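You operate a simulated robot arm through the tools that you are given. There is no shell and no other tool.

The job below is to be done with a simulated two-armed robot. You get a single attempt, and the scene is never put back.

TASK
Clear both hoses off the grease smear, then wipe the low table clean.
Fine: split hose into the beige tray, black hose into the teal tray; teal pad back where it was. Set down upright: black hose bend, teal pad. What is to be rubbed or washed off counts as gone when no trace of it is left.

Only the result counts: the job must be done as asked and must still hold three seconds after the hand-in. Knocking over, shifting, dropping, spilling or breaking anything else fails it.

THE ROBOT
Two 7-joint arms with fingered hands on one trunk that stands fixed in place. Base frame: the origin is at the foot of the trunk, x ahead of it, y to its left, z up. Units: cm, degrees, N and s.
The left shoulder is at [6, 17.7, 82.5], the right one opposite. Each reaches about 100 cm from its shoulder. Payload 4 kg a hand.
The TCP of each hand is the grasp point between the finger pads, 3.7 cm short of the fingertips. In the tool frame z runs along the fingers and y along their closing line. The gripper opens to 12.4 cm; its body begins 4.3 cm behind the TCP. The gripper is a hand of 3 fingers: y runs from the thumb to the fingers, the wrist lies at [-1.5, -10.8, -20.2] in the tool frame.
Orientation is that of the tool frame in the base frame, as [roll, pitch, yaw] about the fixed x, y, z axes, in that order (R = Rz(yaw) Ry(pitch) Rx(roll)). With the fingers straight down and the wrist toward the robot, the tool's x, y and z point along [0, 1, 0], [1, 0, 0] and [0, 0, -1] of the base frame.

THE INTERFACE
- The arms move only by the tool nudge_tool. It takes "left_steps", "right_steps" or both (then of equal length, played together; a hand with none holds still); each is a list of rows, each a list of 2 entries, a list of its own where there are three numbers: the shift along the tool's x, y, z in units of 100 mm (1.0 is 100 mm), then the turn, a rotation vector about the tool's x, y, z in units of 180 degrees (1.0 is 180 degrees). In form: [[[x, y, z], [wx, wy, wz]], ...]. A call has 1 to 20 rows; each row is the pose to reach, as a shift and turn from the pose commanded when the call began, along the tool's axes at that moment. A call with a number of a shift or a turn outside -1 to 1 is refused whole. Each row takes 0.2 s and may step no farther than 5 cm and 8.6 degrees from the row before; otherwise, the whole call is refused. Where a pose cannot be reached the arm comes as near as it can. A force on the tool above 40 N (or 10 N above the force at the start of the call, whichever is more), or a blocked arm, ends the call early, and 0.2 s more pass. In this call time passes only in rows, and 0.2 s behind the last. The reply holds the time, the measured pose of the TCP, the force on the tool along the base axes, the opening and the grip force, in the units named above and with some noise, with the torque about the TCP (base axes, N m) and any sound that the robot's microphone picked up, and new pictures: "show" is both (left out), scene, wrist or none (wrist: the cameras of the hands that moved).
- Cameras (640 x 400 px; columns grow to the right, rows downward): "scene" is now at [4.4, -0.44, 145.65]; the picture's right is [-0.08, -1.00, 0.00], its down [-0.82, 0.06, -0.57] and it looks along [0.57, -0.04, -0.82] (base axes); focal length 339 px, centre (320, 200). "left" rides on the left gripper at [-6.4, -7.6, -13.6] in its tool frame; the picture's right is [-0.84, -0.26, 0.48], its down [0.48, -0.76, 0.43] and it looks along [0.25, 0.60, 0.76] (tool axes); focal length 256 px, centre (320, 200). "right" rides on the right gripper at [6.4, -7.6, -13.6] in its tool frame; the picture's right is [-0.84, 0.26, -0.48], its down [-0.48, -0.76, 0.43] and it looks along [-0.26, 0.60, 0.76] (tool axes); focal length 256 px, centre (320, 200). There is no depth. A picture from a camera that has moved, and an enlarged one, comes with that camera's place and axes in the base frame and with its lens.
- slide_trunk(by): slides the trunk up (or, below 0, down) by that many cm; the arms and the scene camera ride with it, the base frame stays. It gives what a move gives, with no picture.
- move_fingers(index, middle, thumb_bend, thumb_turn, hand): sets how far each is bent, from 0 (flat) to 1 (curled in); at 0.3 the hand is open as for a grip, at 0.7 the pads meet at the TCP. One left out holds its place. A second passes; each finger stops where it meets its share of the squeeze, and holds until it gets a number again. It is the only way to open and close the hand. It gives what a move gives, with no picture; readings hold the bend of each and the force on the fingers (four entries, about 0 where the hand has none), thumb and palm. thumb_turn goes from beside the hand (0) to across from the fingers (1), as for a grip.
- pan_tilt(pan, tilt): turns the head with the scene camera to pan (to the left, within 86 degrees either way) and tilt (down, from -29 to 69), counted from straight ahead of the robot. It gives what a move gives, and a new picture of the scene camera.
- zoom(camera, box): a new picture of the part [left, top, right, bottom] of that camera's present view, enlarged. The clock stands still meanwhile.
- hand_in(): hands the job in; it is judged then, once.

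Nothing tells you positions but the pictures and the camera data. Unless the task says otherwise, let go and move clear before handing in.

The tools are called after "Emit:" as a command line: name --argument value ..., lists and objects as JSON in quotes. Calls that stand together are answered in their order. nudge_tool: Moves the arms, as the interface text tells. Its arguments: {"type":"object","properties":{"left_steps":{"type":"array","items":{"type":"array"}},"right_steps":{"type":"array","items":{"type":"array"}},"show":{"type":"string","enum":["both","scene","wrist","none"]}},"required":[]} The other tools are called the same way: slide_trunk (by) moves the trunk up or down; move_fingers (index, middle, thumb_bend, thumb_turn, hand) moves the fingers one by one; pan_tilt (pan, tilt) turns the head that bears the scene camera; zoom (camera, box) takes an enlarged picture of a part of a camera's view; hand_in () hands the job in.

At the start:

```text
time_s: 0.0
left_tcp_pos: [57.05, 22.46, 92.84]
left_tcp_rot: [-180.0, 0.0, 90.0]
left_ft_force: [-0.7, -0.4, -0.2]
left_wrist_torque: [0.0, -0.02, 0.02]
left_gripper_width: 12.36
left_finger_force: 0.0
left_shape: jaw
left_bend: [0.3, 0.3, 0.3, 0.98]
left_finger forces: [0.0, 0.1, 0.0, 0.0, 0.0, 0.1]
right_tcp_pos: [53.45, -28.96, 92.95]
right_tcp_rot: [179.9, -0.1, 90.1]
right_ft_force: [-0.2, -0.2, 0.7]
right_wrist_torque: [0.0, 0.0, -0.01]
right_gripper_width: 12.37
right_finger_force: 0.1
right_shape: jaw
right_bend: [0.3, 0.3, 0.3, 0.98]
right_finger forces: [0.1, 0.0, 0.1, 0.1, 0.0, 0.0]
trunk travel left (down, up): [-35.0, 24.0]
head pan, tilt (commanded): [-4.3, 55.3]
```

scene: 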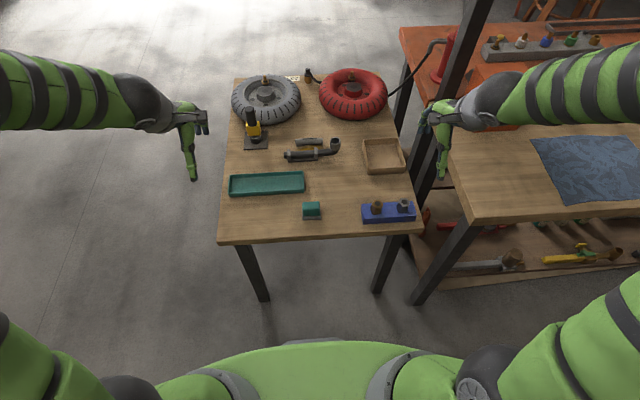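
right: 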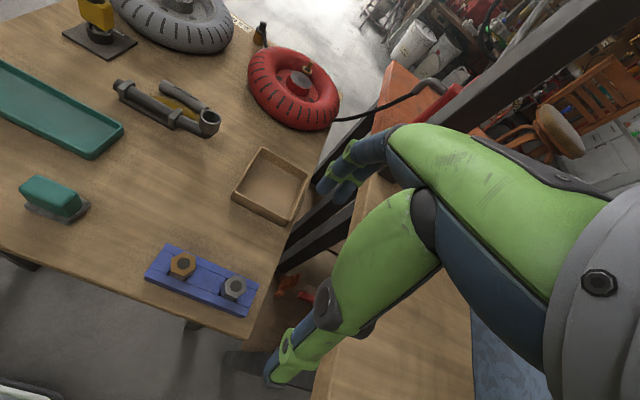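
left: 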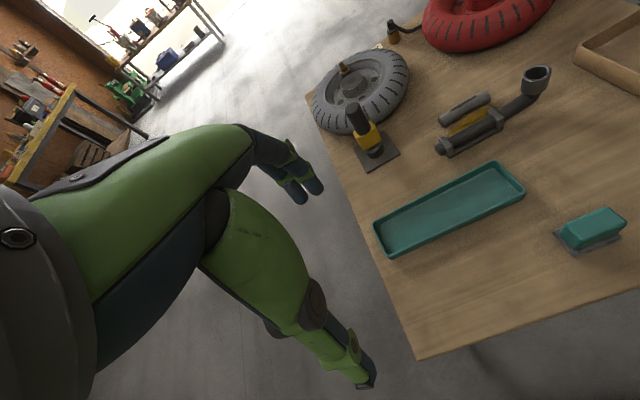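

I see a low wooden table with a teal tray, a beige tray, a black hose with an upturned bend and a shorter hose lying over a yellowish smear, plus a teal pad near the front. I'll zoom in first to locate things accurately.

Emit:
zoom --camera "scene" --box '[220, 120, 420, 245]'

Emit:
zoom --camera "right" --box '[0, 40, 320, 240]'

Emit:
zoom --camera "left" --box '[360, 50, 640, 270]'

Emit:
zoom --camera "scene" --box '[270, 130, 350, 180]'

```text
3.20 times, centred on (320, 182) of scene
camera zoom: at [4.4, -0.44, 145.65], right [-0.08, -1.0, 0.0], down [-0.82, 0.06, -0.57], along [0.57, -0.04, -0.82], focal length 1084 px, centre (320, 256)
```

zoom: 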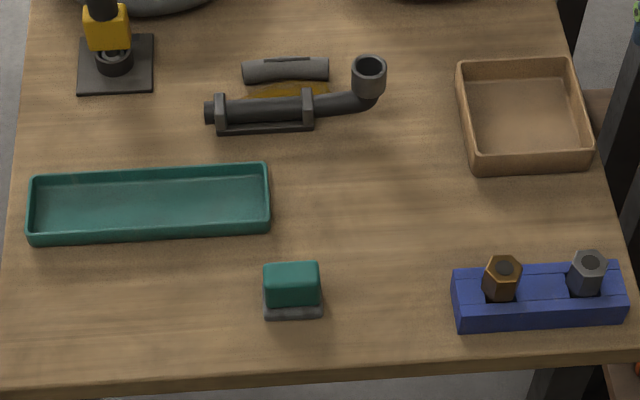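

```text
2.00 times, centred on (160, 140) of right
camera zoom: at [45.82, -22.62, 106.6], right [0.26, -0.84, 0.48], down [-0.76, -0.48, -0.43], along [0.6, -0.26, -0.76], focal length 512 px, centre (640, 320)
```

zoom: 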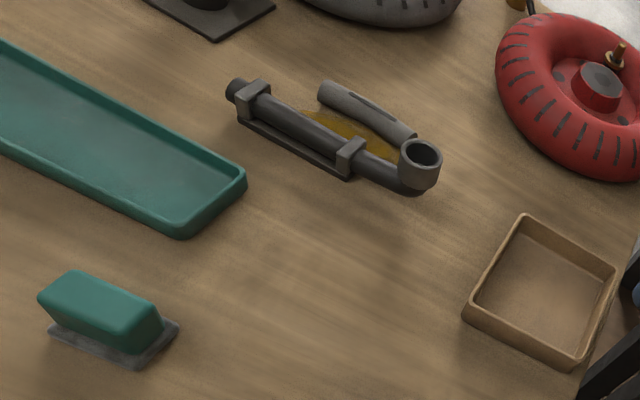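

```text
1.82 times, centred on (500, 160) of left
camera zoom: at [49.53, 16.18, 106.49], right [-0.26, -0.84, -0.48], down [-0.76, 0.48, -0.43], along [0.6, 0.25, -0.76], focal length 465 px, centre (-7, 273)
```

zoom: 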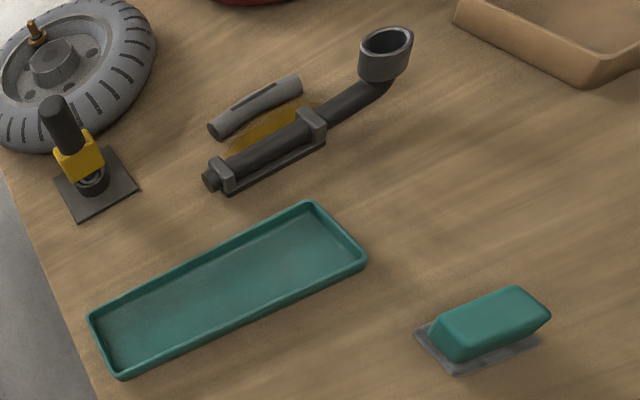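

```text
8.00 times, centred on (310, 155) of scene
camera zoom: at [4.4, -0.44, 145.65], right [-0.08, -1.0, 0.0], down [-0.82, 0.06, -0.57], along [0.57, -0.04, -0.82], focal length 2709 px, centre (400, 560)
```

zoom: 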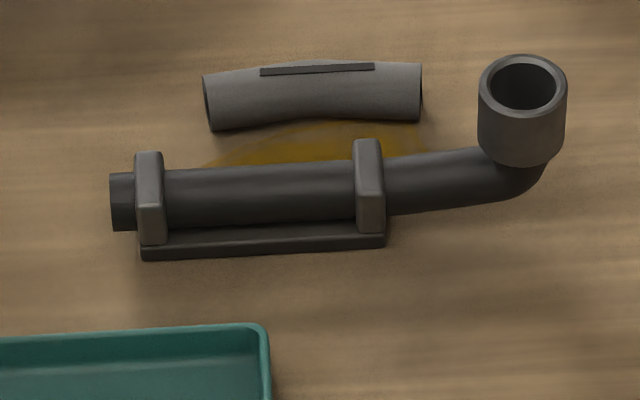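

The table top looks to be about z = 62; the smear is near x 82, y -3, between and under the two hoses. I'll zoom in further on the pad, the hoses and my hands before moving.

Emit:
zoom --camera "left" --box '[540, 190, 640, 265]'

Emit:
zoom --camera "left" --box '[430, 60, 560, 160]'

Emit:
zoom --camera "right" --box '[0, 160, 110, 240]'

Emit:
zoom --camera "right" --box '[100, 60, 240, 150]'

Emit:
zoom --camera "scene" --box '[280, 190, 350, 234]'

Emit:
zoom --camera "scene" --box '[400, 80, 520, 190]'

```text
5.33 times, centred on (590, 228) of left
camera zoom: at [49.53, 16.18, 106.49], right [-0.26, -0.84, -0.48], down [-0.76, 0.48, -0.43], along [0.6, 0.25, -0.76], focal length 1365 px, centre (-1120, 53)
```

zoom: 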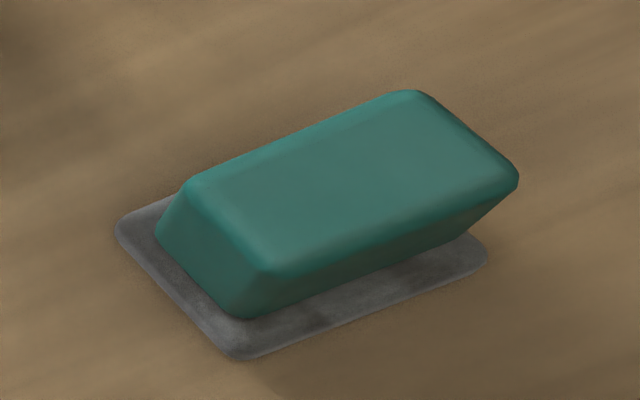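

```text
4.00 times, centred on (495, 110) of left
camera zoom: at [49.53, 16.18, 106.49], right [-0.26, -0.84, -0.48], down [-0.76, 0.48, -0.43], along [0.6, 0.25, -0.76], focal length 1024 px, centre (-380, 560)
```

zoom: 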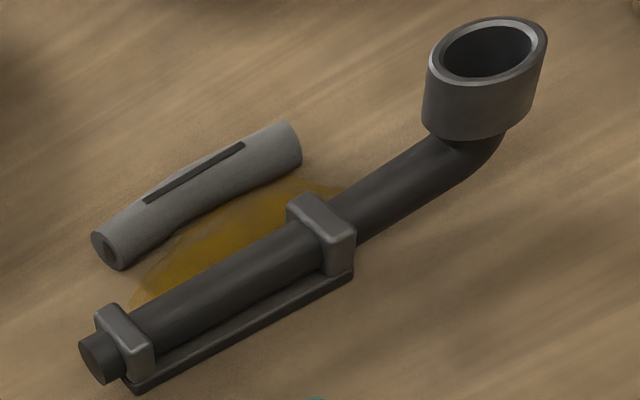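

```text
5.00 times, centred on (55, 200) of right
camera zoom: at [45.82, -22.62, 106.6], right [0.26, -0.84, 0.48], down [-0.76, -0.48, -0.43], along [0.6, -0.26, -0.76], focal length 1280 px, centre (1645, 200)
```

zoom: 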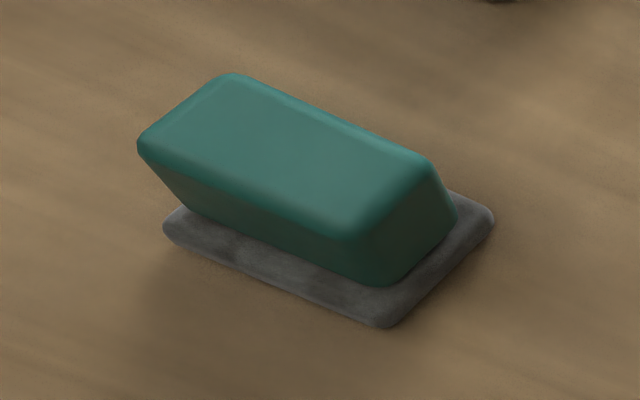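

```text
4.44 times, centred on (170, 105) of right
camera zoom: at [45.82, -22.62, 106.6], right [0.26, -0.84, 0.48], down [-0.76, -0.48, -0.43], along [0.6, -0.26, -0.76], focal length 1138 px, centre (987, 622)
```

zoom: 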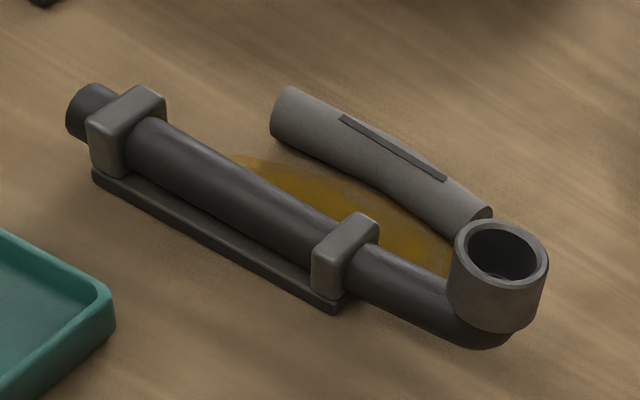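

```text
9.09 times, centred on (315, 212) of scene
camera zoom: at [4.4, -0.44, 145.65], right [-0.08, -1.0, 0.0], down [-0.82, 0.06, -0.57], along [0.57, -0.04, -0.82], focal length 3079 px, centre (366, 91)
```

zoom: 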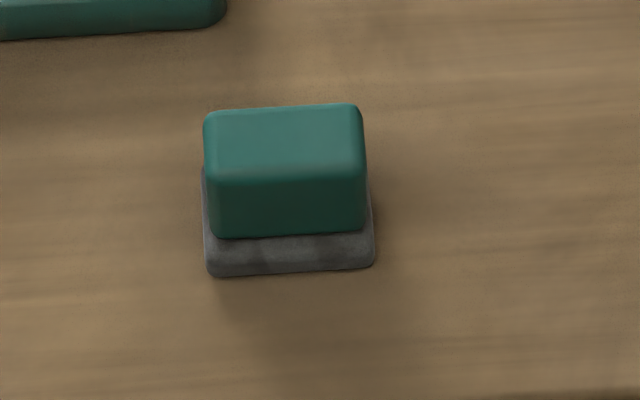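

```text
3.64 times, centred on (460, 135) of scene
camera zoom: at [4.4, -0.44, 145.65], right [-0.08, -1.0, 0.0], down [-0.82, 0.06, -0.57], along [0.57, -0.04, -0.82], focal length 1232 px, centre (-189, 436)
```

zoom: 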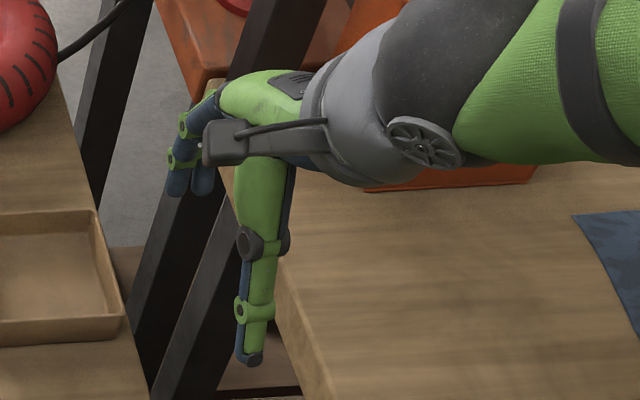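

The pad is a teal block on a grey felt base at about (56.8, -1.9); the grey split hose lies at about x 85, y -7 to 2, with the black hose just nearer at x 79. I'll test the right hand's pre-shape in free air and begin carrying it over the split hose.

Emit:
move_fingers --hand "right" --index 0.45 --middle 0.45 --thumb_bend 0.45 --thumb_turn 1.0

Emit:
nudge_tool --right_steps '[[[0.3, 0.3, 0], [0, 0, 0]], [[0.6, 0.6, 0], [0, 0, 0]], [[0.9, 0.9, 0], [0, 0, 0]]]' --show "both"

```text
time_s: 1.0
left_tcp_pos: [57.1, 22.42, 92.79]
left_tcp_rot: [-179.9, 0.1, 90.0]
left_ft_force: [-1.0, -0.5, 0.4]
left_wrist_torque: [-0.02, -0.04, 0.01]
left_gripper_width: 12.36
left_finger_force: 0.1
left_shape: jaw
left_bend: [0.3, 0.3, 0.3, 0.98]
left_finger forces: [0.1, 0.0, 0.1, 0.0, 0.1, 0.0]
right_tcp_pos: [53.34, -28.97, 92.93]
right_tcp_rot: [-180.0, -0.1, 90.0]
right_ft_force: [-0.8, -0.6, -0.1]
right_wrist_torque: [-0.02, 0.0, 0.0]
right_gripper_width: 7.79
right_finger_force: 0.1
right_shape: fingers
right_bend: [0.45, 0.45, 0.45, 0.99]
right_finger forces: [0.1, 0.0, 0.0, 0.0, 0.0, 0.0]
trunk travel left (down, up): [-35.0, 24.0]
head pan, tilt (commanded): [-4.3, 55.3]
```

```text
time_s: 1.8
left_tcp_pos: [57.14, 22.29, 92.81]
left_tcp_rot: [180.0, 0.0, 90.0]
left_ft_force: [0.5, 0.3, -0.3]
left_wrist_torque: [-0.04, -0.01, -0.01]
left_gripper_width: 12.38
left_finger_force: 0.1
left_shape: jaw
left_bend: [0.3, 0.3, 0.3, 0.98]
left_finger forces: [0.0, 0.1, 0.0, 0.1, 0.1, 0.0]
right_tcp_pos: [62.33, -20.04, 93.01]
right_tcp_rot: [-180.0, 0.0, 89.9]
right_ft_force: [-1.0, 0.6, 0.1]
right_wrist_torque: [-0.03, -0.02, -0.04]
right_gripper_width: 7.76
right_finger_force: 0.0
right_shape: fingers
right_bend: [0.45, 0.45, 0.45, 0.99]
right_finger forces: [0.0, 0.1, 0.1, 0.0, 0.0, 0.0]
trunk travel left (down, up): [-35.0, 24.0]
head pan, tilt (commanded): [-4.3, 55.3]
camera scene: at [4.43, -0.43, 145.65], right [-0.08, -1.0, 0.0], down [-0.82, 0.06, -0.57], along [0.57, -0.04, -0.82], focal length 339 px, centre (320, 200)
camera right: at [54.79, -13.66, 106.71], right [0.26, -0.84, 0.48], down [-0.76, -0.48, -0.43], along [0.6, -0.26, -0.76], focal length 256 px, centre (320, 200)
```

scene: 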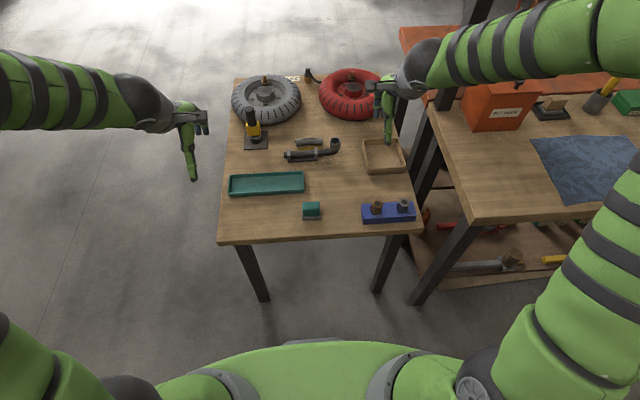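
right: 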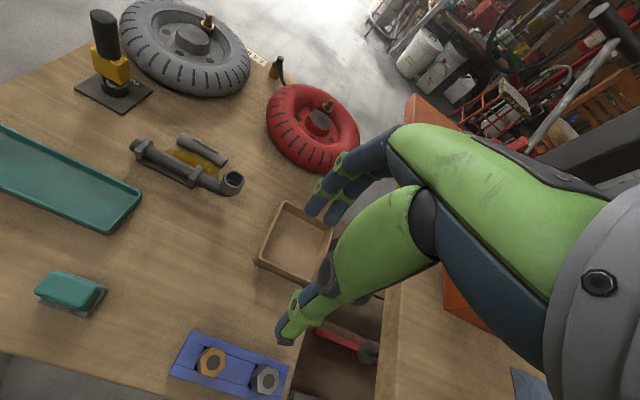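

The hand is clear and moving as expected. I'll carry it on over the hoses in two more hops, keeping high.

Emit:
nudge_tool --right_steps '[[[0.25, 0.3, 0], [0, 0, 0]], [[0.5, 0.6, 0], [0, 0, 0]], [[0.75, 0.9, 0], [0, 0, 0]], [[0.9, 1.0, 0], [0, 0, 0]]]' --show "none"

Emit:
nudge_tool --right_steps '[[[0.2, 0.25, 0.25], [0, 0, 0]], [[0.4, 0.5, 0.5], [0, 0, 0]], [[0.6, 0.75, 0.75], [0, 0, 0]], [[0.8, 1.0, 0.95], [0, 0, 0]]]' --show "both"

```text
time_s: 2.8
left_tcp_pos: [57.06, 22.39, 92.87]
left_tcp_rot: [180.0, 0.0, 90.0]
left_ft_force: [0.4, 0.7, -0.1]
left_wrist_torque: [0.01, 0.0, 0.0]
left_gripper_width: 12.35
left_finger_force: 0.1
left_shape: jaw
left_bend: [0.3, 0.3, 0.3, 0.98]
left_finger forces: [0.1, 0.0, 0.1, 0.0, 0.0, 0.1]
right_tcp_pos: [72.51, -11.06, 92.96]
right_tcp_rot: [-179.9, 0.0, 90.1]
right_ft_force: [0.7, 0.6, -0.1]
right_wrist_torque: [-0.02, 0.01, 0.01]
right_gripper_width: 7.79
right_finger_force: 0.1
right_shape: fingers
right_bend: [0.45, 0.45, 0.45, 0.99]
right_finger forces: [0.0, 0.0, 0.1, 0.0, 0.0, 0.0]
trunk travel left (down, up): [-35.0, 24.0]
head pan, tilt (commanded): [-4.3, 55.3]
```

```text
time_s: 3.8
left_tcp_pos: [57.19, 22.52, 92.85]
left_tcp_rot: [-180.0, 0.0, 89.9]
left_ft_force: [0.5, 0.5, 0.5]
left_wrist_torque: [0.01, 0.01, 0.02]
left_gripper_width: 12.36
left_finger_force: 0.1
left_shape: jaw
left_bend: [0.3, 0.3, 0.3, 0.98]
left_finger forces: [0.0, 0.0, 0.1, 0.1, 0.0, 0.0]
right_tcp_pos: [82.54, -3.15, 83.51]
right_tcp_rot: [179.9, 0.1, 90.0]
right_ft_force: [0.1, 0.1, -0.2]
right_wrist_torque: [0.02, -0.02, 0.0]
right_gripper_width: 7.78
right_finger_force: 0.1
right_shape: fingers
right_bend: [0.45, 0.45, 0.45, 0.99]
right_finger forces: [0.0, 0.0, 0.0, 0.0, 0.0, 0.0]
trunk travel left (down, up): [-35.0, 24.0]
head pan, tilt (commanded): [-4.3, 55.3]
camera scene: at [4.44, -0.42, 145.66], right [-0.08, -1.0, 0.0], down [-0.82, 0.06, -0.57], along [0.57, -0.04, -0.82], focal length 339 px, centre (320, 200)
camera right: at [75.06, 3.2, 97.12], right [0.26, -0.84, 0.48], down [-0.76, -0.48, -0.43], along [0.6, -0.26, -0.76], focal length 256 px, centre (320, 200)
```

scene: 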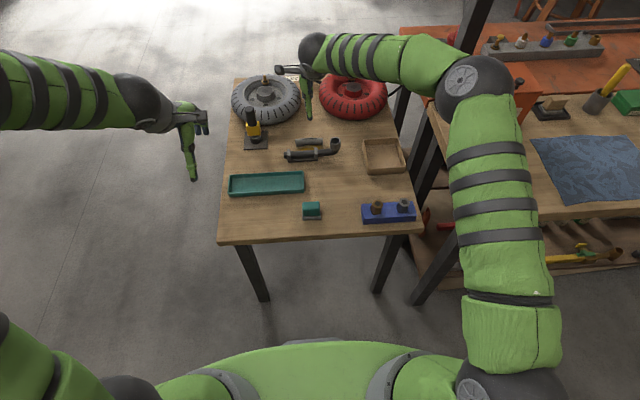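
right: 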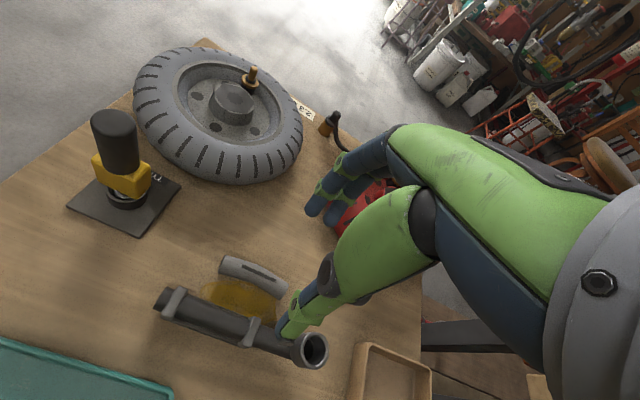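

The hand is now above the hoses and the wrist camera sees them well. I'll zoom to measure them.

Emit:
zoom --camera "right" --box '[140, 240, 340, 375]'

Emit:
zoom --camera "scene" --box '[250, 50, 350, 180]'

Emit:
zoom --camera "left" --box '[400, 0, 600, 160]'

```text
2.96 times, centred on (240, 308) of right
camera zoom: at [75.06, 3.2, 97.12], right [0.26, -0.84, 0.48], down [-0.76, -0.48, -0.43], along [0.6, -0.26, -0.76], focal length 758 px, centre (557, -118)
```

zoom: 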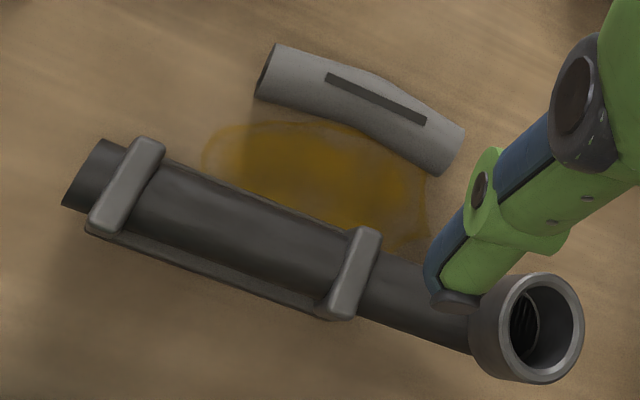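

```text
3.08 times, centred on (300, 115) of scene
camera zoom: at [4.44, -0.42, 145.66], right [-0.08, -1.0, 0.0], down [-0.82, 0.06, -0.57], along [0.57, -0.04, -0.82], focal length 1042 px, centre (382, 462)
```

zoom: 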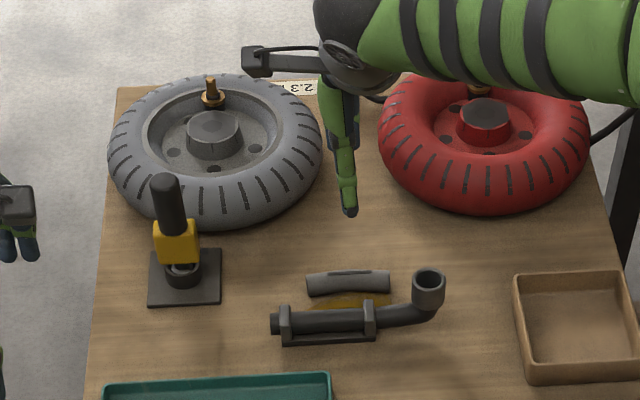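

```text
2.50 times, centred on (500, 80) of left
camera zoom: at [49.57, 16.19, 106.48], right [-0.26, -0.84, -0.48], down [-0.76, 0.48, -0.43], along [0.6, 0.25, -0.76], focal length 640 px, centre (-130, 500)
```

zoom: 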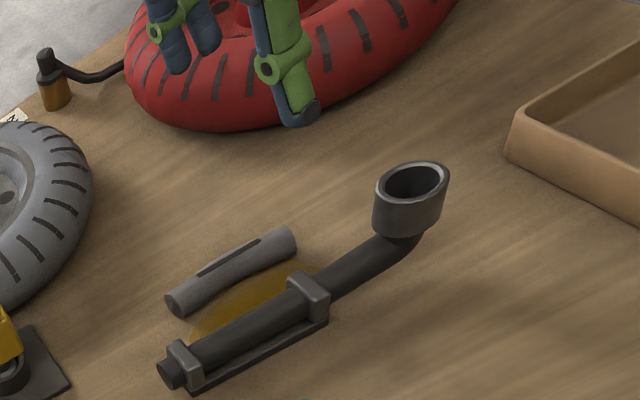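

Triangulating gives the split hose centre at about (84.9, -2.8, 63.8), lying along y, with a gap of roughly 3.6 cm to the black hose. I'll narrow the hand to fit that gap and drop to a hover over it.

Emit:
move_fingers --hand "right" --index 0.54 --middle 0.54 --thumb_bend 0.54

Emit:
nudge_tool --right_steps '[[[0.02, 0.12, 0.3], [0, 0, 0]], [[0.04, 0.24, 0.6], [0, 0, 0]], [[0.04, 0.24, 0.9], [0, 0, 0]]]' --show "both"

Emit:
zoom --camera "right" --box '[160, 200, 400, 400]'

Emit:
zoom --camera "left" --box '[420, 20, 580, 160]'

Emit:
zoom --camera "scene" --box '[260, 90, 360, 180]'

```text
time_s: 4.8
left_tcp_pos: [57.15, 22.43, 92.86]
left_tcp_rot: [-180.0, 0.0, 89.9]
left_ft_force: [0.3, 0.4, -0.2]
left_wrist_torque: [-0.03, 0.01, -0.01]
left_gripper_width: 12.39
left_finger_force: 0.0
left_shape: jaw
left_bend: [0.3, 0.3, 0.3, 0.98]
left_finger forces: [0.0, 0.1, 0.1, 0.0, 0.0, 0.1]
right_tcp_pos: [82.55, -3.24, 83.52]
right_tcp_rot: [-180.0, 0.1, 90.0]
right_ft_force: [-0.4, 0.2, -0.3]
right_wrist_torque: [-0.04, 0.03, -0.01]
right_gripper_width: 5.01
right_finger_force: 0.1
right_shape: fingers
right_bend: [0.54, 0.54, 0.54, 1.0]
right_finger forces: [0.0, 0.0, 0.0, 0.0, 0.0, 0.1]
trunk travel left (down, up): [-35.0, 24.0]
head pan, tilt (commanded): [-4.3, 55.3]
```

```text
time_s: 5.6
left_tcp_pos: [57.09, 22.37, 92.85]
left_tcp_rot: [180.0, 0.0, 90.0]
left_ft_force: [-1.2, -0.4, 0.0]
left_wrist_torque: [0.02, -0.02, 0.03]
left_gripper_width: 12.36
left_finger_force: 0.0
left_shape: jaw
left_bend: [0.3, 0.3, 0.3, 0.98]
left_finger forces: [0.0, 0.1, 0.0, 0.0, 0.1, 0.1]
right_tcp_pos: [84.67, -2.73, 74.43]
right_tcp_rot: [180.0, 0.0, 90.0]
right_ft_force: [-0.5, -0.3, 0.8]
right_wrist_torque: [0.0, -0.01, -0.03]
right_gripper_width: 5.01
right_finger_force: 0.1
right_shape: fingers
right_bend: [0.54, 0.54, 0.54, 1.0]
right_finger forces: [0.0, 0.0, 0.1, 0.1, 0.0, 0.0]
trunk travel left (down, up): [-35.0, 24.0]
head pan, tilt (commanded): [-4.3, 55.3]
camera scene: at [4.42, -0.43, 145.66], right [-0.08, -1.0, 0.0], down [-0.82, 0.06, -0.57], along [0.57, -0.04, -0.82], focal length 339 px, centre (320, 200)
camera right: at [77.17, 3.63, 88.12], right [0.26, -0.84, 0.48], down [-0.76, -0.48, -0.43], along [0.6, -0.26, -0.76], focal length 256 px, centre (320, 200)
```

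scene: 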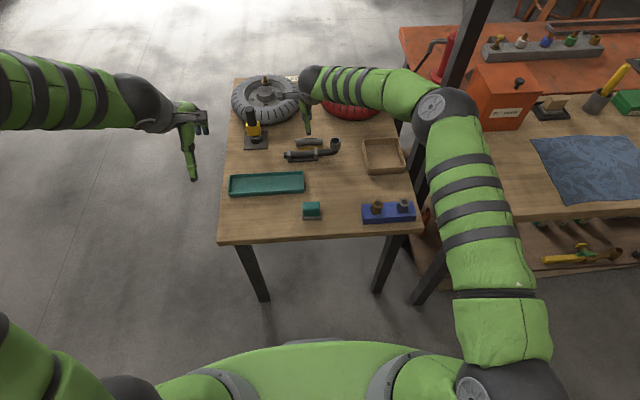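
right: 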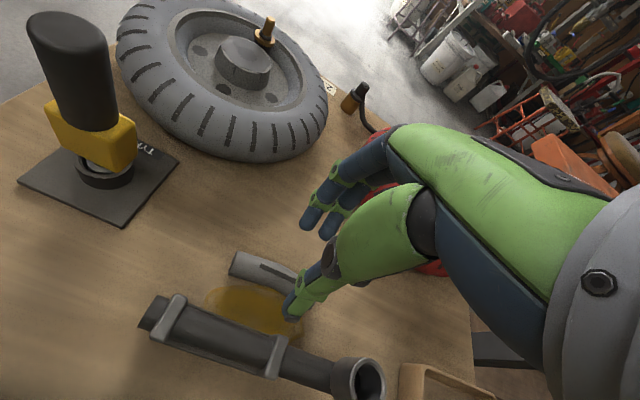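

```text
2.00 times, centred on (280, 300) of right
camera zoom: at [77.17, 3.63, 88.12], right [0.26, -0.84, 0.48], down [-0.76, -0.48, -0.43], along [0.6, -0.26, -0.76], focal length 512 px, centre (400, 0)
```

zoom: 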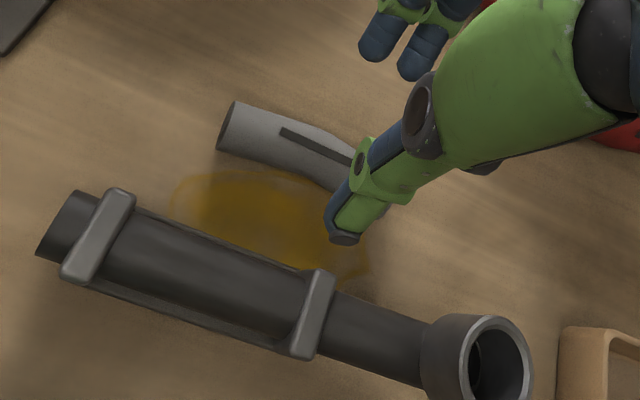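

```text
2.86 times, centred on (500, 90) of left
camera zoom: at [49.55, 16.18, 106.49], right [-0.26, -0.84, -0.48], down [-0.76, 0.48, -0.43], along [0.6, 0.25, -0.76], focal length 731 px, centre (-194, 514)
```

zoom: 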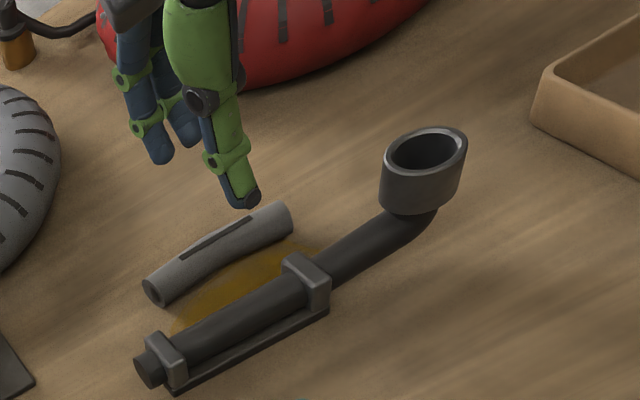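

```text
4.44 times, centred on (310, 135) of scene
camera zoom: at [4.42, -0.43, 145.66], right [-0.08, -1.0, 0.0], down [-0.82, 0.06, -0.57], along [0.57, -0.04, -0.82], focal length 1505 px, centre (364, 489)
```

zoom: 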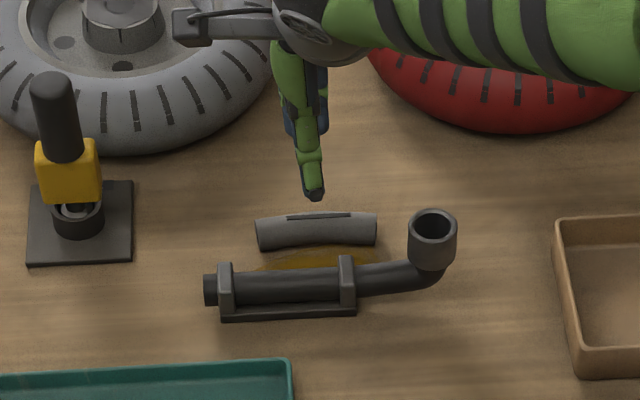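

The thumb tip sits about 4 cm behind and 3 cm below the TCP, so I'll shift 0.7 cm further out to keep it clear of the black hose, then descend most of the way and check.

Emit:
nudge_tool --right_steps '[[[-0.02, 0.07, 0.1], [0, 0, 0]], [[-0.02, 0.07, 0.3], [0, 0, 0]], [[-0.02, 0.07, 0.5], [0, 0, 0]], [[-0.02, 0.07, 0.65], [0, 0, 0]], [[-0.02, 0.07, 0.73], [0, 0, 0]]]' --show "both"

Emit:
zoom --camera "right" --box '[160, 200, 400, 400]'

Emit:
zoom --camera "left" --box '[420, 20, 580, 160]'

Emit:
zoom --camera "scene" --box '[260, 90, 360, 180]'

```text
time_s: 6.8
left_tcp_pos: [57.09, 22.44, 92.76]
left_tcp_rot: [-179.9, 0.0, 90.0]
left_ft_force: [1.0, -0.4, 0.4]
left_wrist_torque: [-0.02, 0.0, 0.01]
left_gripper_width: 12.37
left_finger_force: 0.1
left_shape: jaw
left_bend: [0.3, 0.3, 0.3, 0.98]
left_finger forces: [0.0, 0.0, 0.0, 0.1, 0.1, 0.0]
right_tcp_pos: [85.42, -2.9, 67.1]
right_tcp_rot: [179.9, -0.1, 90.0]
right_ft_force: [-0.3, -0.1, 0.3]
right_wrist_torque: [-0.02, 0.03, 0.03]
right_gripper_width: 4.99
right_finger_force: 0.1
right_shape: fingers
right_bend: [0.54, 0.54, 0.54, 1.0]
right_finger forces: [0.1, 0.0, 0.0, 0.0, 0.0, 0.1]
trunk travel left (down, up): [-35.0, 24.0]
head pan, tilt (commanded): [-4.3, 55.3]
camera scene: at [4.41, -0.44, 145.66], right [-0.08, -1.0, 0.0], down [-0.82, 0.06, -0.57], along [0.57, -0.04, -0.82], focal length 339 px, centre (320, 200)
camera right: at [77.84, 3.51, 80.78], right [0.26, -0.84, 0.48], down [-0.76, -0.48, -0.43], along [0.6, -0.26, -0.76], focal length 256 px, centre (320, 200)
```

scene: 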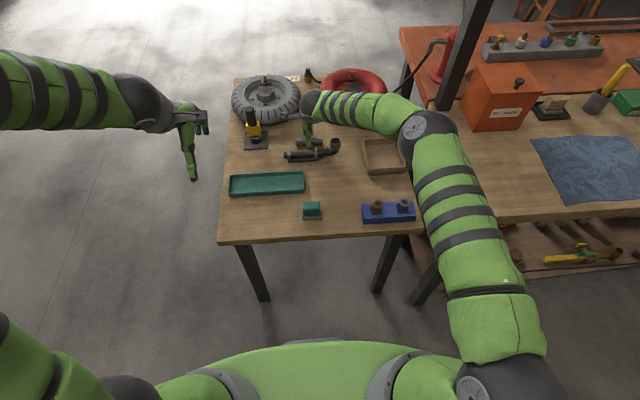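
right: 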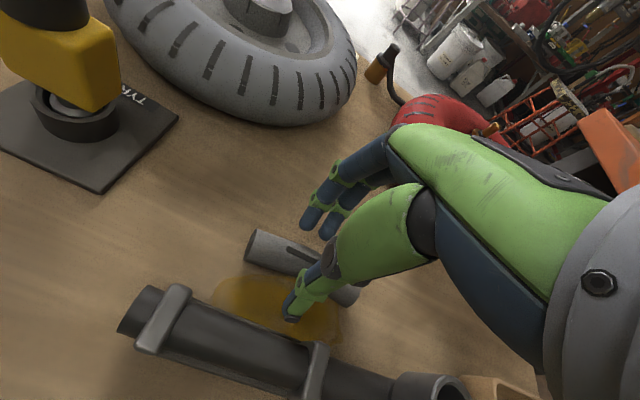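

```text
2.00 times, centred on (280, 300) of right
camera zoom: at [77.84, 3.51, 80.78], right [0.26, -0.84, 0.48], down [-0.76, -0.48, -0.43], along [0.6, -0.26, -0.76], focal length 512 px, centre (400, 0)
```

zoom: 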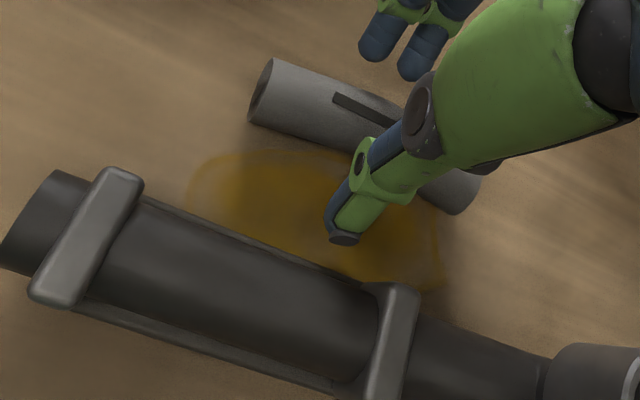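

```text
2.86 times, centred on (500, 90) of left
camera zoom: at [49.54, 16.19, 106.49], right [-0.26, -0.84, -0.48], down [-0.76, 0.48, -0.43], along [0.6, 0.25, -0.76], focal length 731 px, centre (-194, 514)
```

zoom: 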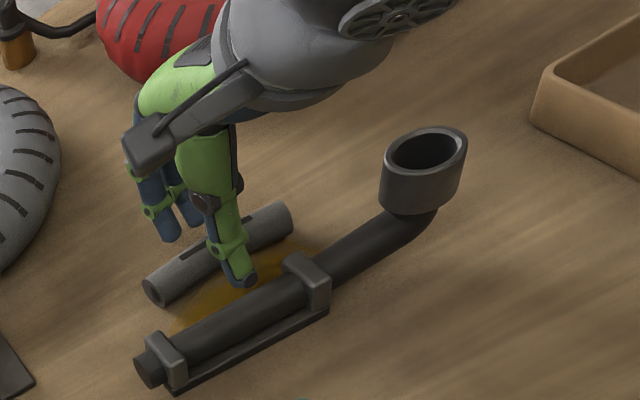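

```text
4.44 times, centred on (310, 135) of scene
camera zoom: at [4.41, -0.44, 145.66], right [-0.08, -1.0, 0.0], down [-0.82, 0.06, -0.57], along [0.57, -0.04, -0.82], focal length 1505 px, centre (364, 489)
```

zoom: 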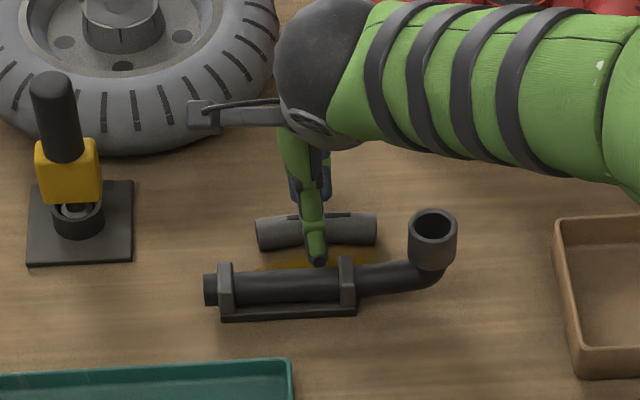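

The thumb is down in the gap without touching. I'll lower in small steps toward a tip grip, watching the force.

Emit:
nudge_tool --right_steps '[[[0, 0, 0.03], [0, 0, 0]], [[0, 0, 0.06], [0, 0, 0]], [[0, 0, 0.09], [0, 0, 0]], [[0, 0, 0.11], [0, 0, 0]]]' --show "none"

Emit:
zoom --camera "right" --box '[200, 220, 360, 340]'

Emit:
zoom --camera "left" --box '[440, 60, 560, 150]'

```text
time_s: 7.8
left_tcp_pos: [57.02, 22.44, 92.79]
left_tcp_rot: [180.0, 0.0, 89.9]
left_ft_force: [0.5, 0.4, -0.2]
left_wrist_torque: [0.01, -0.01, 0.01]
left_gripper_width: 12.37
left_finger_force: 0.0
left_shape: jaw
left_bend: [0.3, 0.3, 0.3, 0.98]
left_finger forces: [0.0, 0.1, 0.0, 0.0, 0.0, 0.1]
right_tcp_pos: [85.49, -2.9, 66.34]
right_tcp_rot: [179.9, 0.0, 90.0]
right_ft_force: [0.9, 0.3, 3.1]
right_wrist_torque: [0.02, -0.1, 0.02]
right_gripper_width: 4.95
right_finger_force: 1.6
right_shape: fingers
right_bend: [0.54, 0.54, 0.54, 1.0]
right_finger forces: [2.6, 1.0, 0.1, 0.1, 0.4, 0.0]
trunk travel left (down, up): [-35.0, 24.0]
head pan, tilt (commanded): [-4.3, 55.3]
```

```text
3.33 times, centred on (280, 280) of right
camera zoom: at [77.93, 3.58, 79.81], right [0.26, -0.84, 0.48], down [-0.76, -0.48, -0.44], along [0.6, -0.26, -0.76], focal length 853 px, centre (453, -67)
```

zoom: 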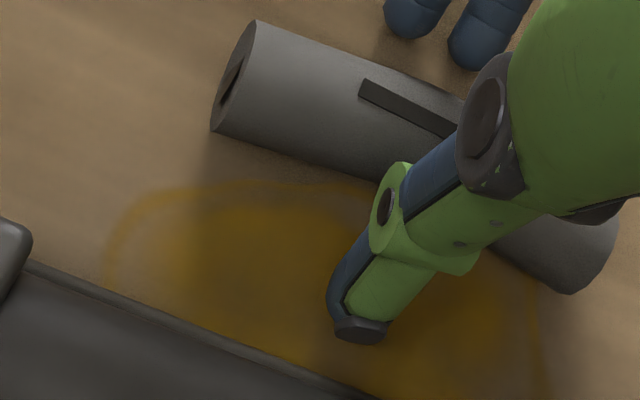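

```text
4.44 times, centred on (500, 105) of left
camera zoom: at [49.51, 16.19, 106.51], right [-0.26, -0.84, -0.48], down [-0.76, 0.48, -0.43], along [0.6, 0.25, -0.76], focal length 1138 px, centre (-480, 622)
```

zoom: 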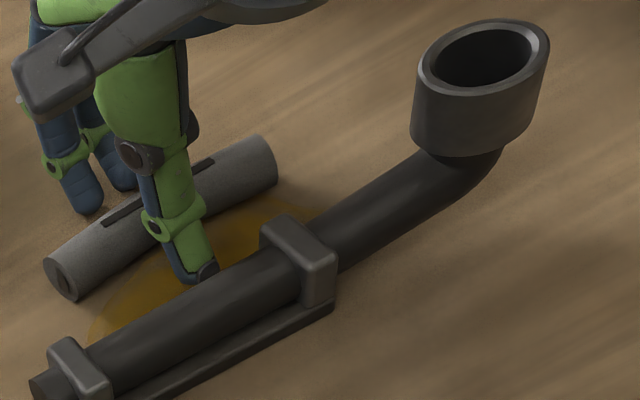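

The fingertips just touched the table at TCP z 66.35, so the table top is about z 62.65. I'll back off slightly and close on the split hose.

Emit:
nudge_tool --right_steps '[[[0, 0, -0.03], [0, 0, 0]], [[0, 0, -0.05], [0, 0, 0]]]' --show "none"

Emit:
move_fingers --hand "right" --index 0.75 --middle 0.75 --thumb_bend 0.75

Emit:
zoom --camera "right" --box '[160, 200, 400, 400]'

Emit:
zoom --camera "left" --box '[440, 60, 560, 150]'

```text
time_s: 8.4
left_tcp_pos: [57.0, 22.43, 92.86]
left_tcp_rot: [-179.9, 0.0, 90.1]
left_ft_force: [0.6, 0.8, 0.5]
left_wrist_torque: [0.03, -0.01, 0.02]
left_gripper_width: 12.36
left_finger_force: 0.1
left_shape: jaw
left_bend: [0.3, 0.3, 0.3, 0.98]
left_finger forces: [0.1, 0.0, 0.1, 0.0, 0.0, 0.0]
right_tcp_pos: [85.63, -2.77, 66.55]
right_tcp_rot: [-180.0, 0.0, 90.1]
right_ft_force: [-0.2, 1.2, -0.3]
right_wrist_torque: [0.01, -0.03, -0.01]
right_gripper_width: 4.97
right_finger_force: 0.1
right_shape: fingers
right_bend: [0.54, 0.54, 0.54, 1.0]
right_finger forces: [0.0, 0.1, 0.0, 0.0, 0.0, 0.0]
trunk travel left (down, up): [-35.0, 24.0]
head pan, tilt (commanded): [-4.3, 55.3]
```

```text
time_s: 9.4
left_tcp_pos: [57.04, 22.37, 92.74]
left_tcp_rot: [180.0, -0.1, 90.0]
left_ft_force: [-0.4, 0.8, 0.2]
left_wrist_torque: [0.02, -0.01, 0.02]
left_gripper_width: 12.38
left_finger_force: 0.1
left_shape: jaw
left_bend: [0.3, 0.3, 0.3, 0.98]
left_finger forces: [0.0, 0.0, 0.0, 0.0, 0.0, 0.0]
right_tcp_pos: [85.57, -2.76, 66.55]
right_tcp_rot: [180.0, 0.0, 90.1]
right_ft_force: [0.1, -0.8, 1.6]
right_wrist_torque: [0.0, -0.06, 0.0]
right_gripper_width: 1.98
right_finger_force: 22.6
right_shape: fingers
right_bend: [0.65, 0.65, 0.66, 1.0]
right_finger forces: [10.8, 10.6, 0.0, 0.0, 23.0, 0.1]
trunk travel left (down, up): [-35.0, 24.0]
head pan, tilt (commanded): [-4.3, 55.3]
```

```text
2.00 times, centred on (280, 300) of right
camera zoom: at [78.0, 3.59, 80.25], right [0.26, -0.84, 0.48], down [-0.76, -0.48, -0.43], along [0.6, -0.26, -0.76], focal length 512 px, centre (400, 0)
```

zoom: 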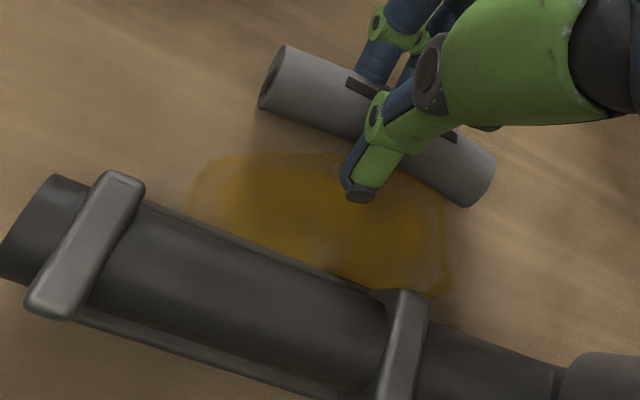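

```text
4.44 times, centred on (500, 105) of left
camera zoom: at [49.53, 16.19, 106.49], right [-0.26, -0.84, -0.48], down [-0.76, 0.48, -0.43], along [0.6, 0.25, -0.76], focal length 1138 px, centre (-480, 622)
```

zoom: 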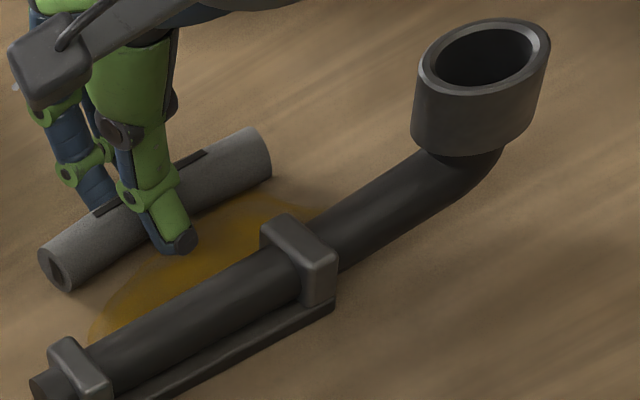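

Gripped with about 22 N and the hose hasn't moved much. I'll lift straight up slowly and check that it holds.

Emit:
nudge_tool --right_steps '[[[0, 0, -0.05], [0, 0, 0]], [[0, 0, -0.12], [0, 0, 0]], [[0, 0, -0.25], [0, 0, 0]], [[0, 0, -0.4], [0, 0, 0]], [[0, 0, -0.6], [0, 0, 0]], [[0, 0, -0.8], [0, 0, 0]], [[0, 0, -0.9], [0, 0, 0]]]' --show "both"

Emit:
zoom --camera "left" --box '[430, 0, 580, 150]'

Emit:
zoom --camera "right" --box '[160, 200, 400, 400]'

```text
time_s: 11.0
left_tcp_pos: [57.2, 22.39, 92.85]
left_tcp_rot: [180.0, 0.0, 90.1]
left_ft_force: [-0.1, 0.1, 0.0]
left_wrist_torque: [0.01, -0.01, 0.0]
left_gripper_width: 12.37
left_finger_force: 0.0
left_shape: jaw
left_bend: [0.3, 0.3, 0.3, 0.98]
left_finger forces: [0.0, 0.1, 0.1, 0.1, 0.0, 0.0]
right_tcp_pos: [85.54, -2.84, 75.62]
right_tcp_rot: [179.9, 0.1, 90.0]
right_ft_force: [0.2, -0.5, -0.1]
right_wrist_torque: [-0.02, 0.0, 0.01]
right_gripper_width: 1.97
right_finger_force: 21.3
right_shape: fingers
right_bend: [0.65, 0.65, 0.66, 1.0]
right_finger forces: [10.5, 10.4, 0.0, 0.0, 22.5, 0.0]
trunk travel left (down, up): [-35.0, 24.0]
head pan, tilt (commanded): [-4.3, 55.3]
camera scene: at [4.4, -0.44, 145.65], right [-0.08, -1.0, 0.0], down [-0.82, 0.06, -0.57], along [0.57, -0.04, -0.82], focal length 339 px, centre (320, 200)
camera right: at [77.92, 3.55, 89.26], right [0.26, -0.84, 0.48], down [-0.76, -0.48, -0.43], along [0.6, -0.25, -0.76], focal length 256 px, centre (320, 200)
```

scene: 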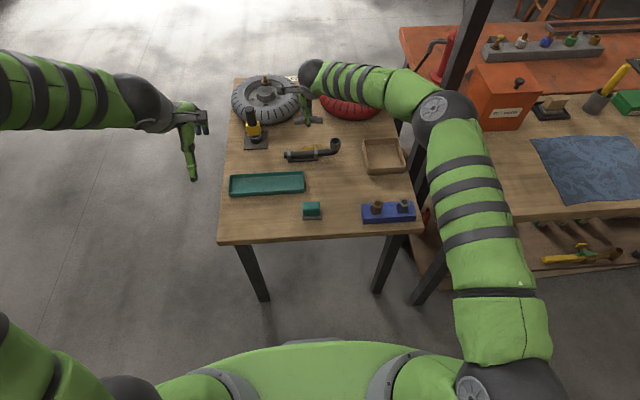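
right: 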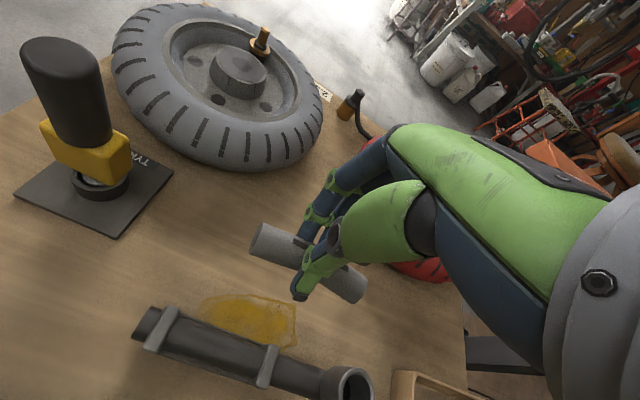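

```text
2.67 times, centred on (505, 75) of left
camera zoom: at [49.54, 16.19, 106.49], right [-0.26, -0.84, -0.48], down [-0.76, 0.48, -0.43], along [0.6, 0.25, -0.76], focal length 683 px, centre (-173, 533)
```

zoom: 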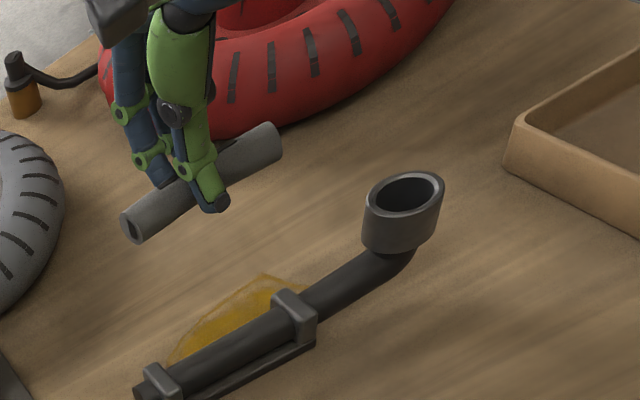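

```text
2.00 times, centred on (280, 300) of right
camera zoom: at [77.92, 3.55, 89.26], right [0.26, -0.84, 0.48], down [-0.76, -0.48, -0.43], along [0.6, -0.25, -0.76], focal length 512 px, centre (400, 0)
```

zoom: 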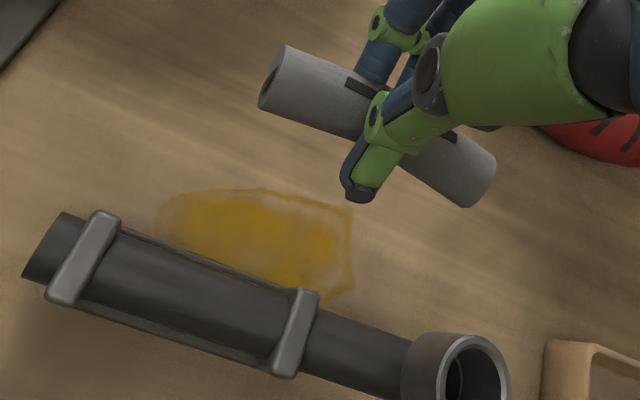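

The split hose is held firmly and the smear is now exposed behind the black hose. I'll carry the split hose across to the beige tray (centre about (76.9, -26.9)).

Emit:
nudge_tool --right_steps '[[[0, 0, -0.25], [0, 0, 0]], [[-0.3, -0.05, -0.3], [0, 0, 0]], [[-0.6, -0.1, -0.3], [0, 0, 0]], [[-0.9, -0.2, -0.3], [0, 0, 0]]]' --show "none"

Emit:
nudge_tool --right_steps '[[[-0.3, -0.15, 0], [0, 0, 0]], [[-0.6, -0.3, 0], [0, 0, 0]], [[-0.85, -0.45, 0], [0, 0, 0]]]' --show "none"

Emit:
nudge_tool --right_steps '[[[-0.3, -0.08, 0], [0, 0, 0]], [[-0.66, -0.17, 0], [0, 0, 0]], [[-0.66, -0.17, 0.2], [0, 0, 0]], [[-0.66, -0.17, 0.4], [0, 0, 0]]]' --show "both"

Emit:
zoom --camera "scene" --box '[320, 90, 440, 190]'

Emit:
zoom --camera "right" --box '[160, 160, 440, 400]'

```text
time_s: 12.0
left_tcp_pos: [57.01, 22.44, 92.9]
left_tcp_rot: [-180.0, 0.0, 90.1]
left_ft_force: [-0.3, 0.6, -0.1]
left_wrist_torque: [-0.02, -0.03, 0.0]
left_gripper_width: 12.37
left_finger_force: 0.1
left_shape: jaw
left_bend: [0.3, 0.3, 0.3, 0.98]
left_finger forces: [0.0, 0.0, 0.0, 0.1, 0.0, 0.0]
right_tcp_pos: [83.46, -11.85, 78.61]
right_tcp_rot: [-179.9, 0.0, 90.0]
right_ft_force: [-0.2, 0.9, 0.0]
right_wrist_torque: [-0.02, -0.01, 0.0]
right_gripper_width: 1.97
right_finger_force: 22.2
right_shape: fingers
right_bend: [0.65, 0.65, 0.66, 1.0]
right_finger forces: [10.5, 10.3, 0.0, 0.1, 22.3, 0.0]
trunk travel left (down, up): [-35.0, 24.0]
head pan, tilt (commanded): [-4.3, 55.3]
```

```text
time_s: 12.8
left_tcp_pos: [57.1, 22.42, 92.89]
left_tcp_rot: [-180.0, 0.0, 90.1]
left_ft_force: [-0.8, 0.3, 0.2]
left_wrist_torque: [0.0, 0.01, 0.01]
left_gripper_width: 12.38
left_finger_force: 0.0
left_shape: jaw
left_bend: [0.3, 0.3, 0.3, 0.98]
left_finger forces: [0.0, 0.1, 0.0, 0.0, 0.0, 0.0]
right_tcp_pos: [78.99, -20.34, 78.56]
right_tcp_rot: [180.0, 0.0, 90.0]
right_ft_force: [0.0, 0.2, -0.5]
right_wrist_torque: [-0.01, 0.0, 0.01]
right_gripper_width: 1.96
right_finger_force: 21.4
right_shape: fingers
right_bend: [0.65, 0.65, 0.66, 1.0]
right_finger forces: [10.5, 10.3, 0.1, 0.1, 22.1, 0.0]
trunk travel left (down, up): [-35.0, 24.0]
head pan, tilt (commanded): [-4.3, 55.3]
```

```text
time_s: 13.8
left_tcp_pos: [57.14, 22.4, 92.78]
left_tcp_rot: [-179.9, 0.0, 90.0]
left_ft_force: [-0.4, -0.1, 0.3]
left_wrist_torque: [0.0, -0.04, -0.03]
left_gripper_width: 12.36
left_finger_force: 0.0
left_shape: jaw
left_bend: [0.3, 0.3, 0.3, 0.98]
left_finger forces: [0.0, 0.0, 0.0, 0.1, 0.0, 0.0]
right_tcp_pos: [77.34, -26.91, 74.86]
right_tcp_rot: [180.0, 0.0, 90.0]
right_ft_force: [0.0, -0.1, 0.1]
right_wrist_torque: [0.0, 0.0, -0.01]
right_gripper_width: 1.98
right_finger_force: 21.4
right_shape: fingers
right_bend: [0.65, 0.65, 0.66, 1.0]
right_finger forces: [10.5, 10.3, 0.0, 0.0, 22.1, 0.0]
trunk travel left (down, up): [-35.0, 24.0]
head pan, tilt (commanded): [-4.3, 55.3]
camera scene: at [4.43, -0.43, 145.66], right [-0.08, -1.0, 0.0], down [-0.82, 0.06, -0.57], along [0.57, -0.04, -0.82], focal length 339 px, centre (320, 200)
camera right: at [69.74, -20.53, 88.37], right [0.26, -0.84, 0.48], down [-0.76, -0.48, -0.43], along [0.6, -0.26, -0.76], focal length 256 px, centre (320, 200)
```

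scene: 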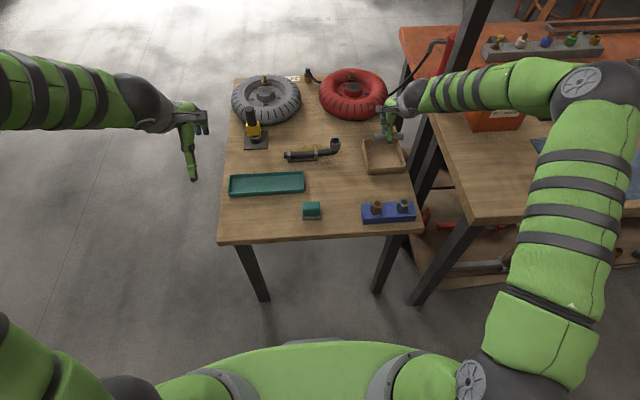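
right: 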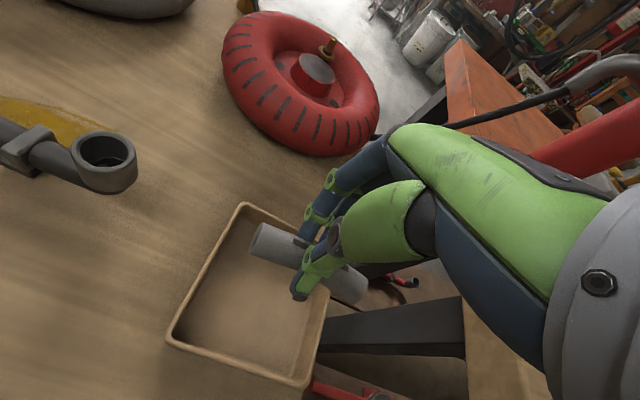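

```text
4.00 times, centred on (380, 140) of scene
camera zoom: at [4.43, -0.43, 145.66], right [-0.08, -1.0, 0.0], down [-0.82, 0.06, -0.57], along [0.57, -0.04, -0.82], focal length 1355 px, centre (80, 440)
```

zoom: 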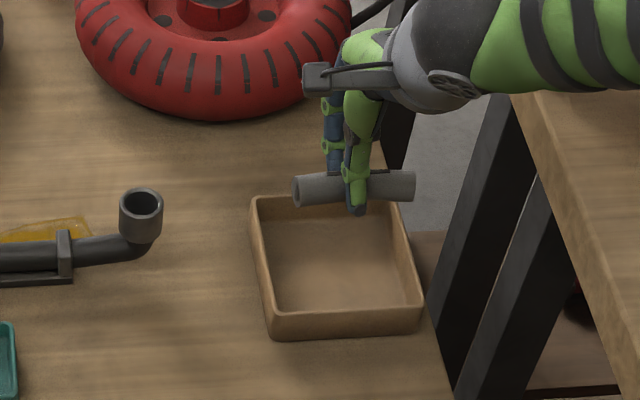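

```text
1.67 times, centred on (300, 280) of right
camera zoom: at [69.74, -20.53, 88.37], right [0.26, -0.84, 0.48], down [-0.76, -0.48, -0.43], along [0.6, -0.26, -0.76], focal length 427 px, centre (353, 67)
```

zoom: 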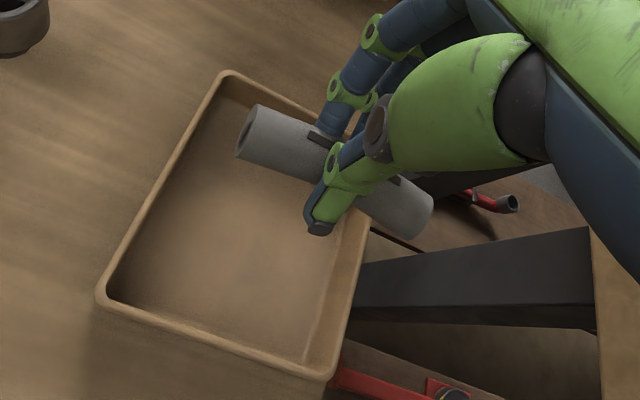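

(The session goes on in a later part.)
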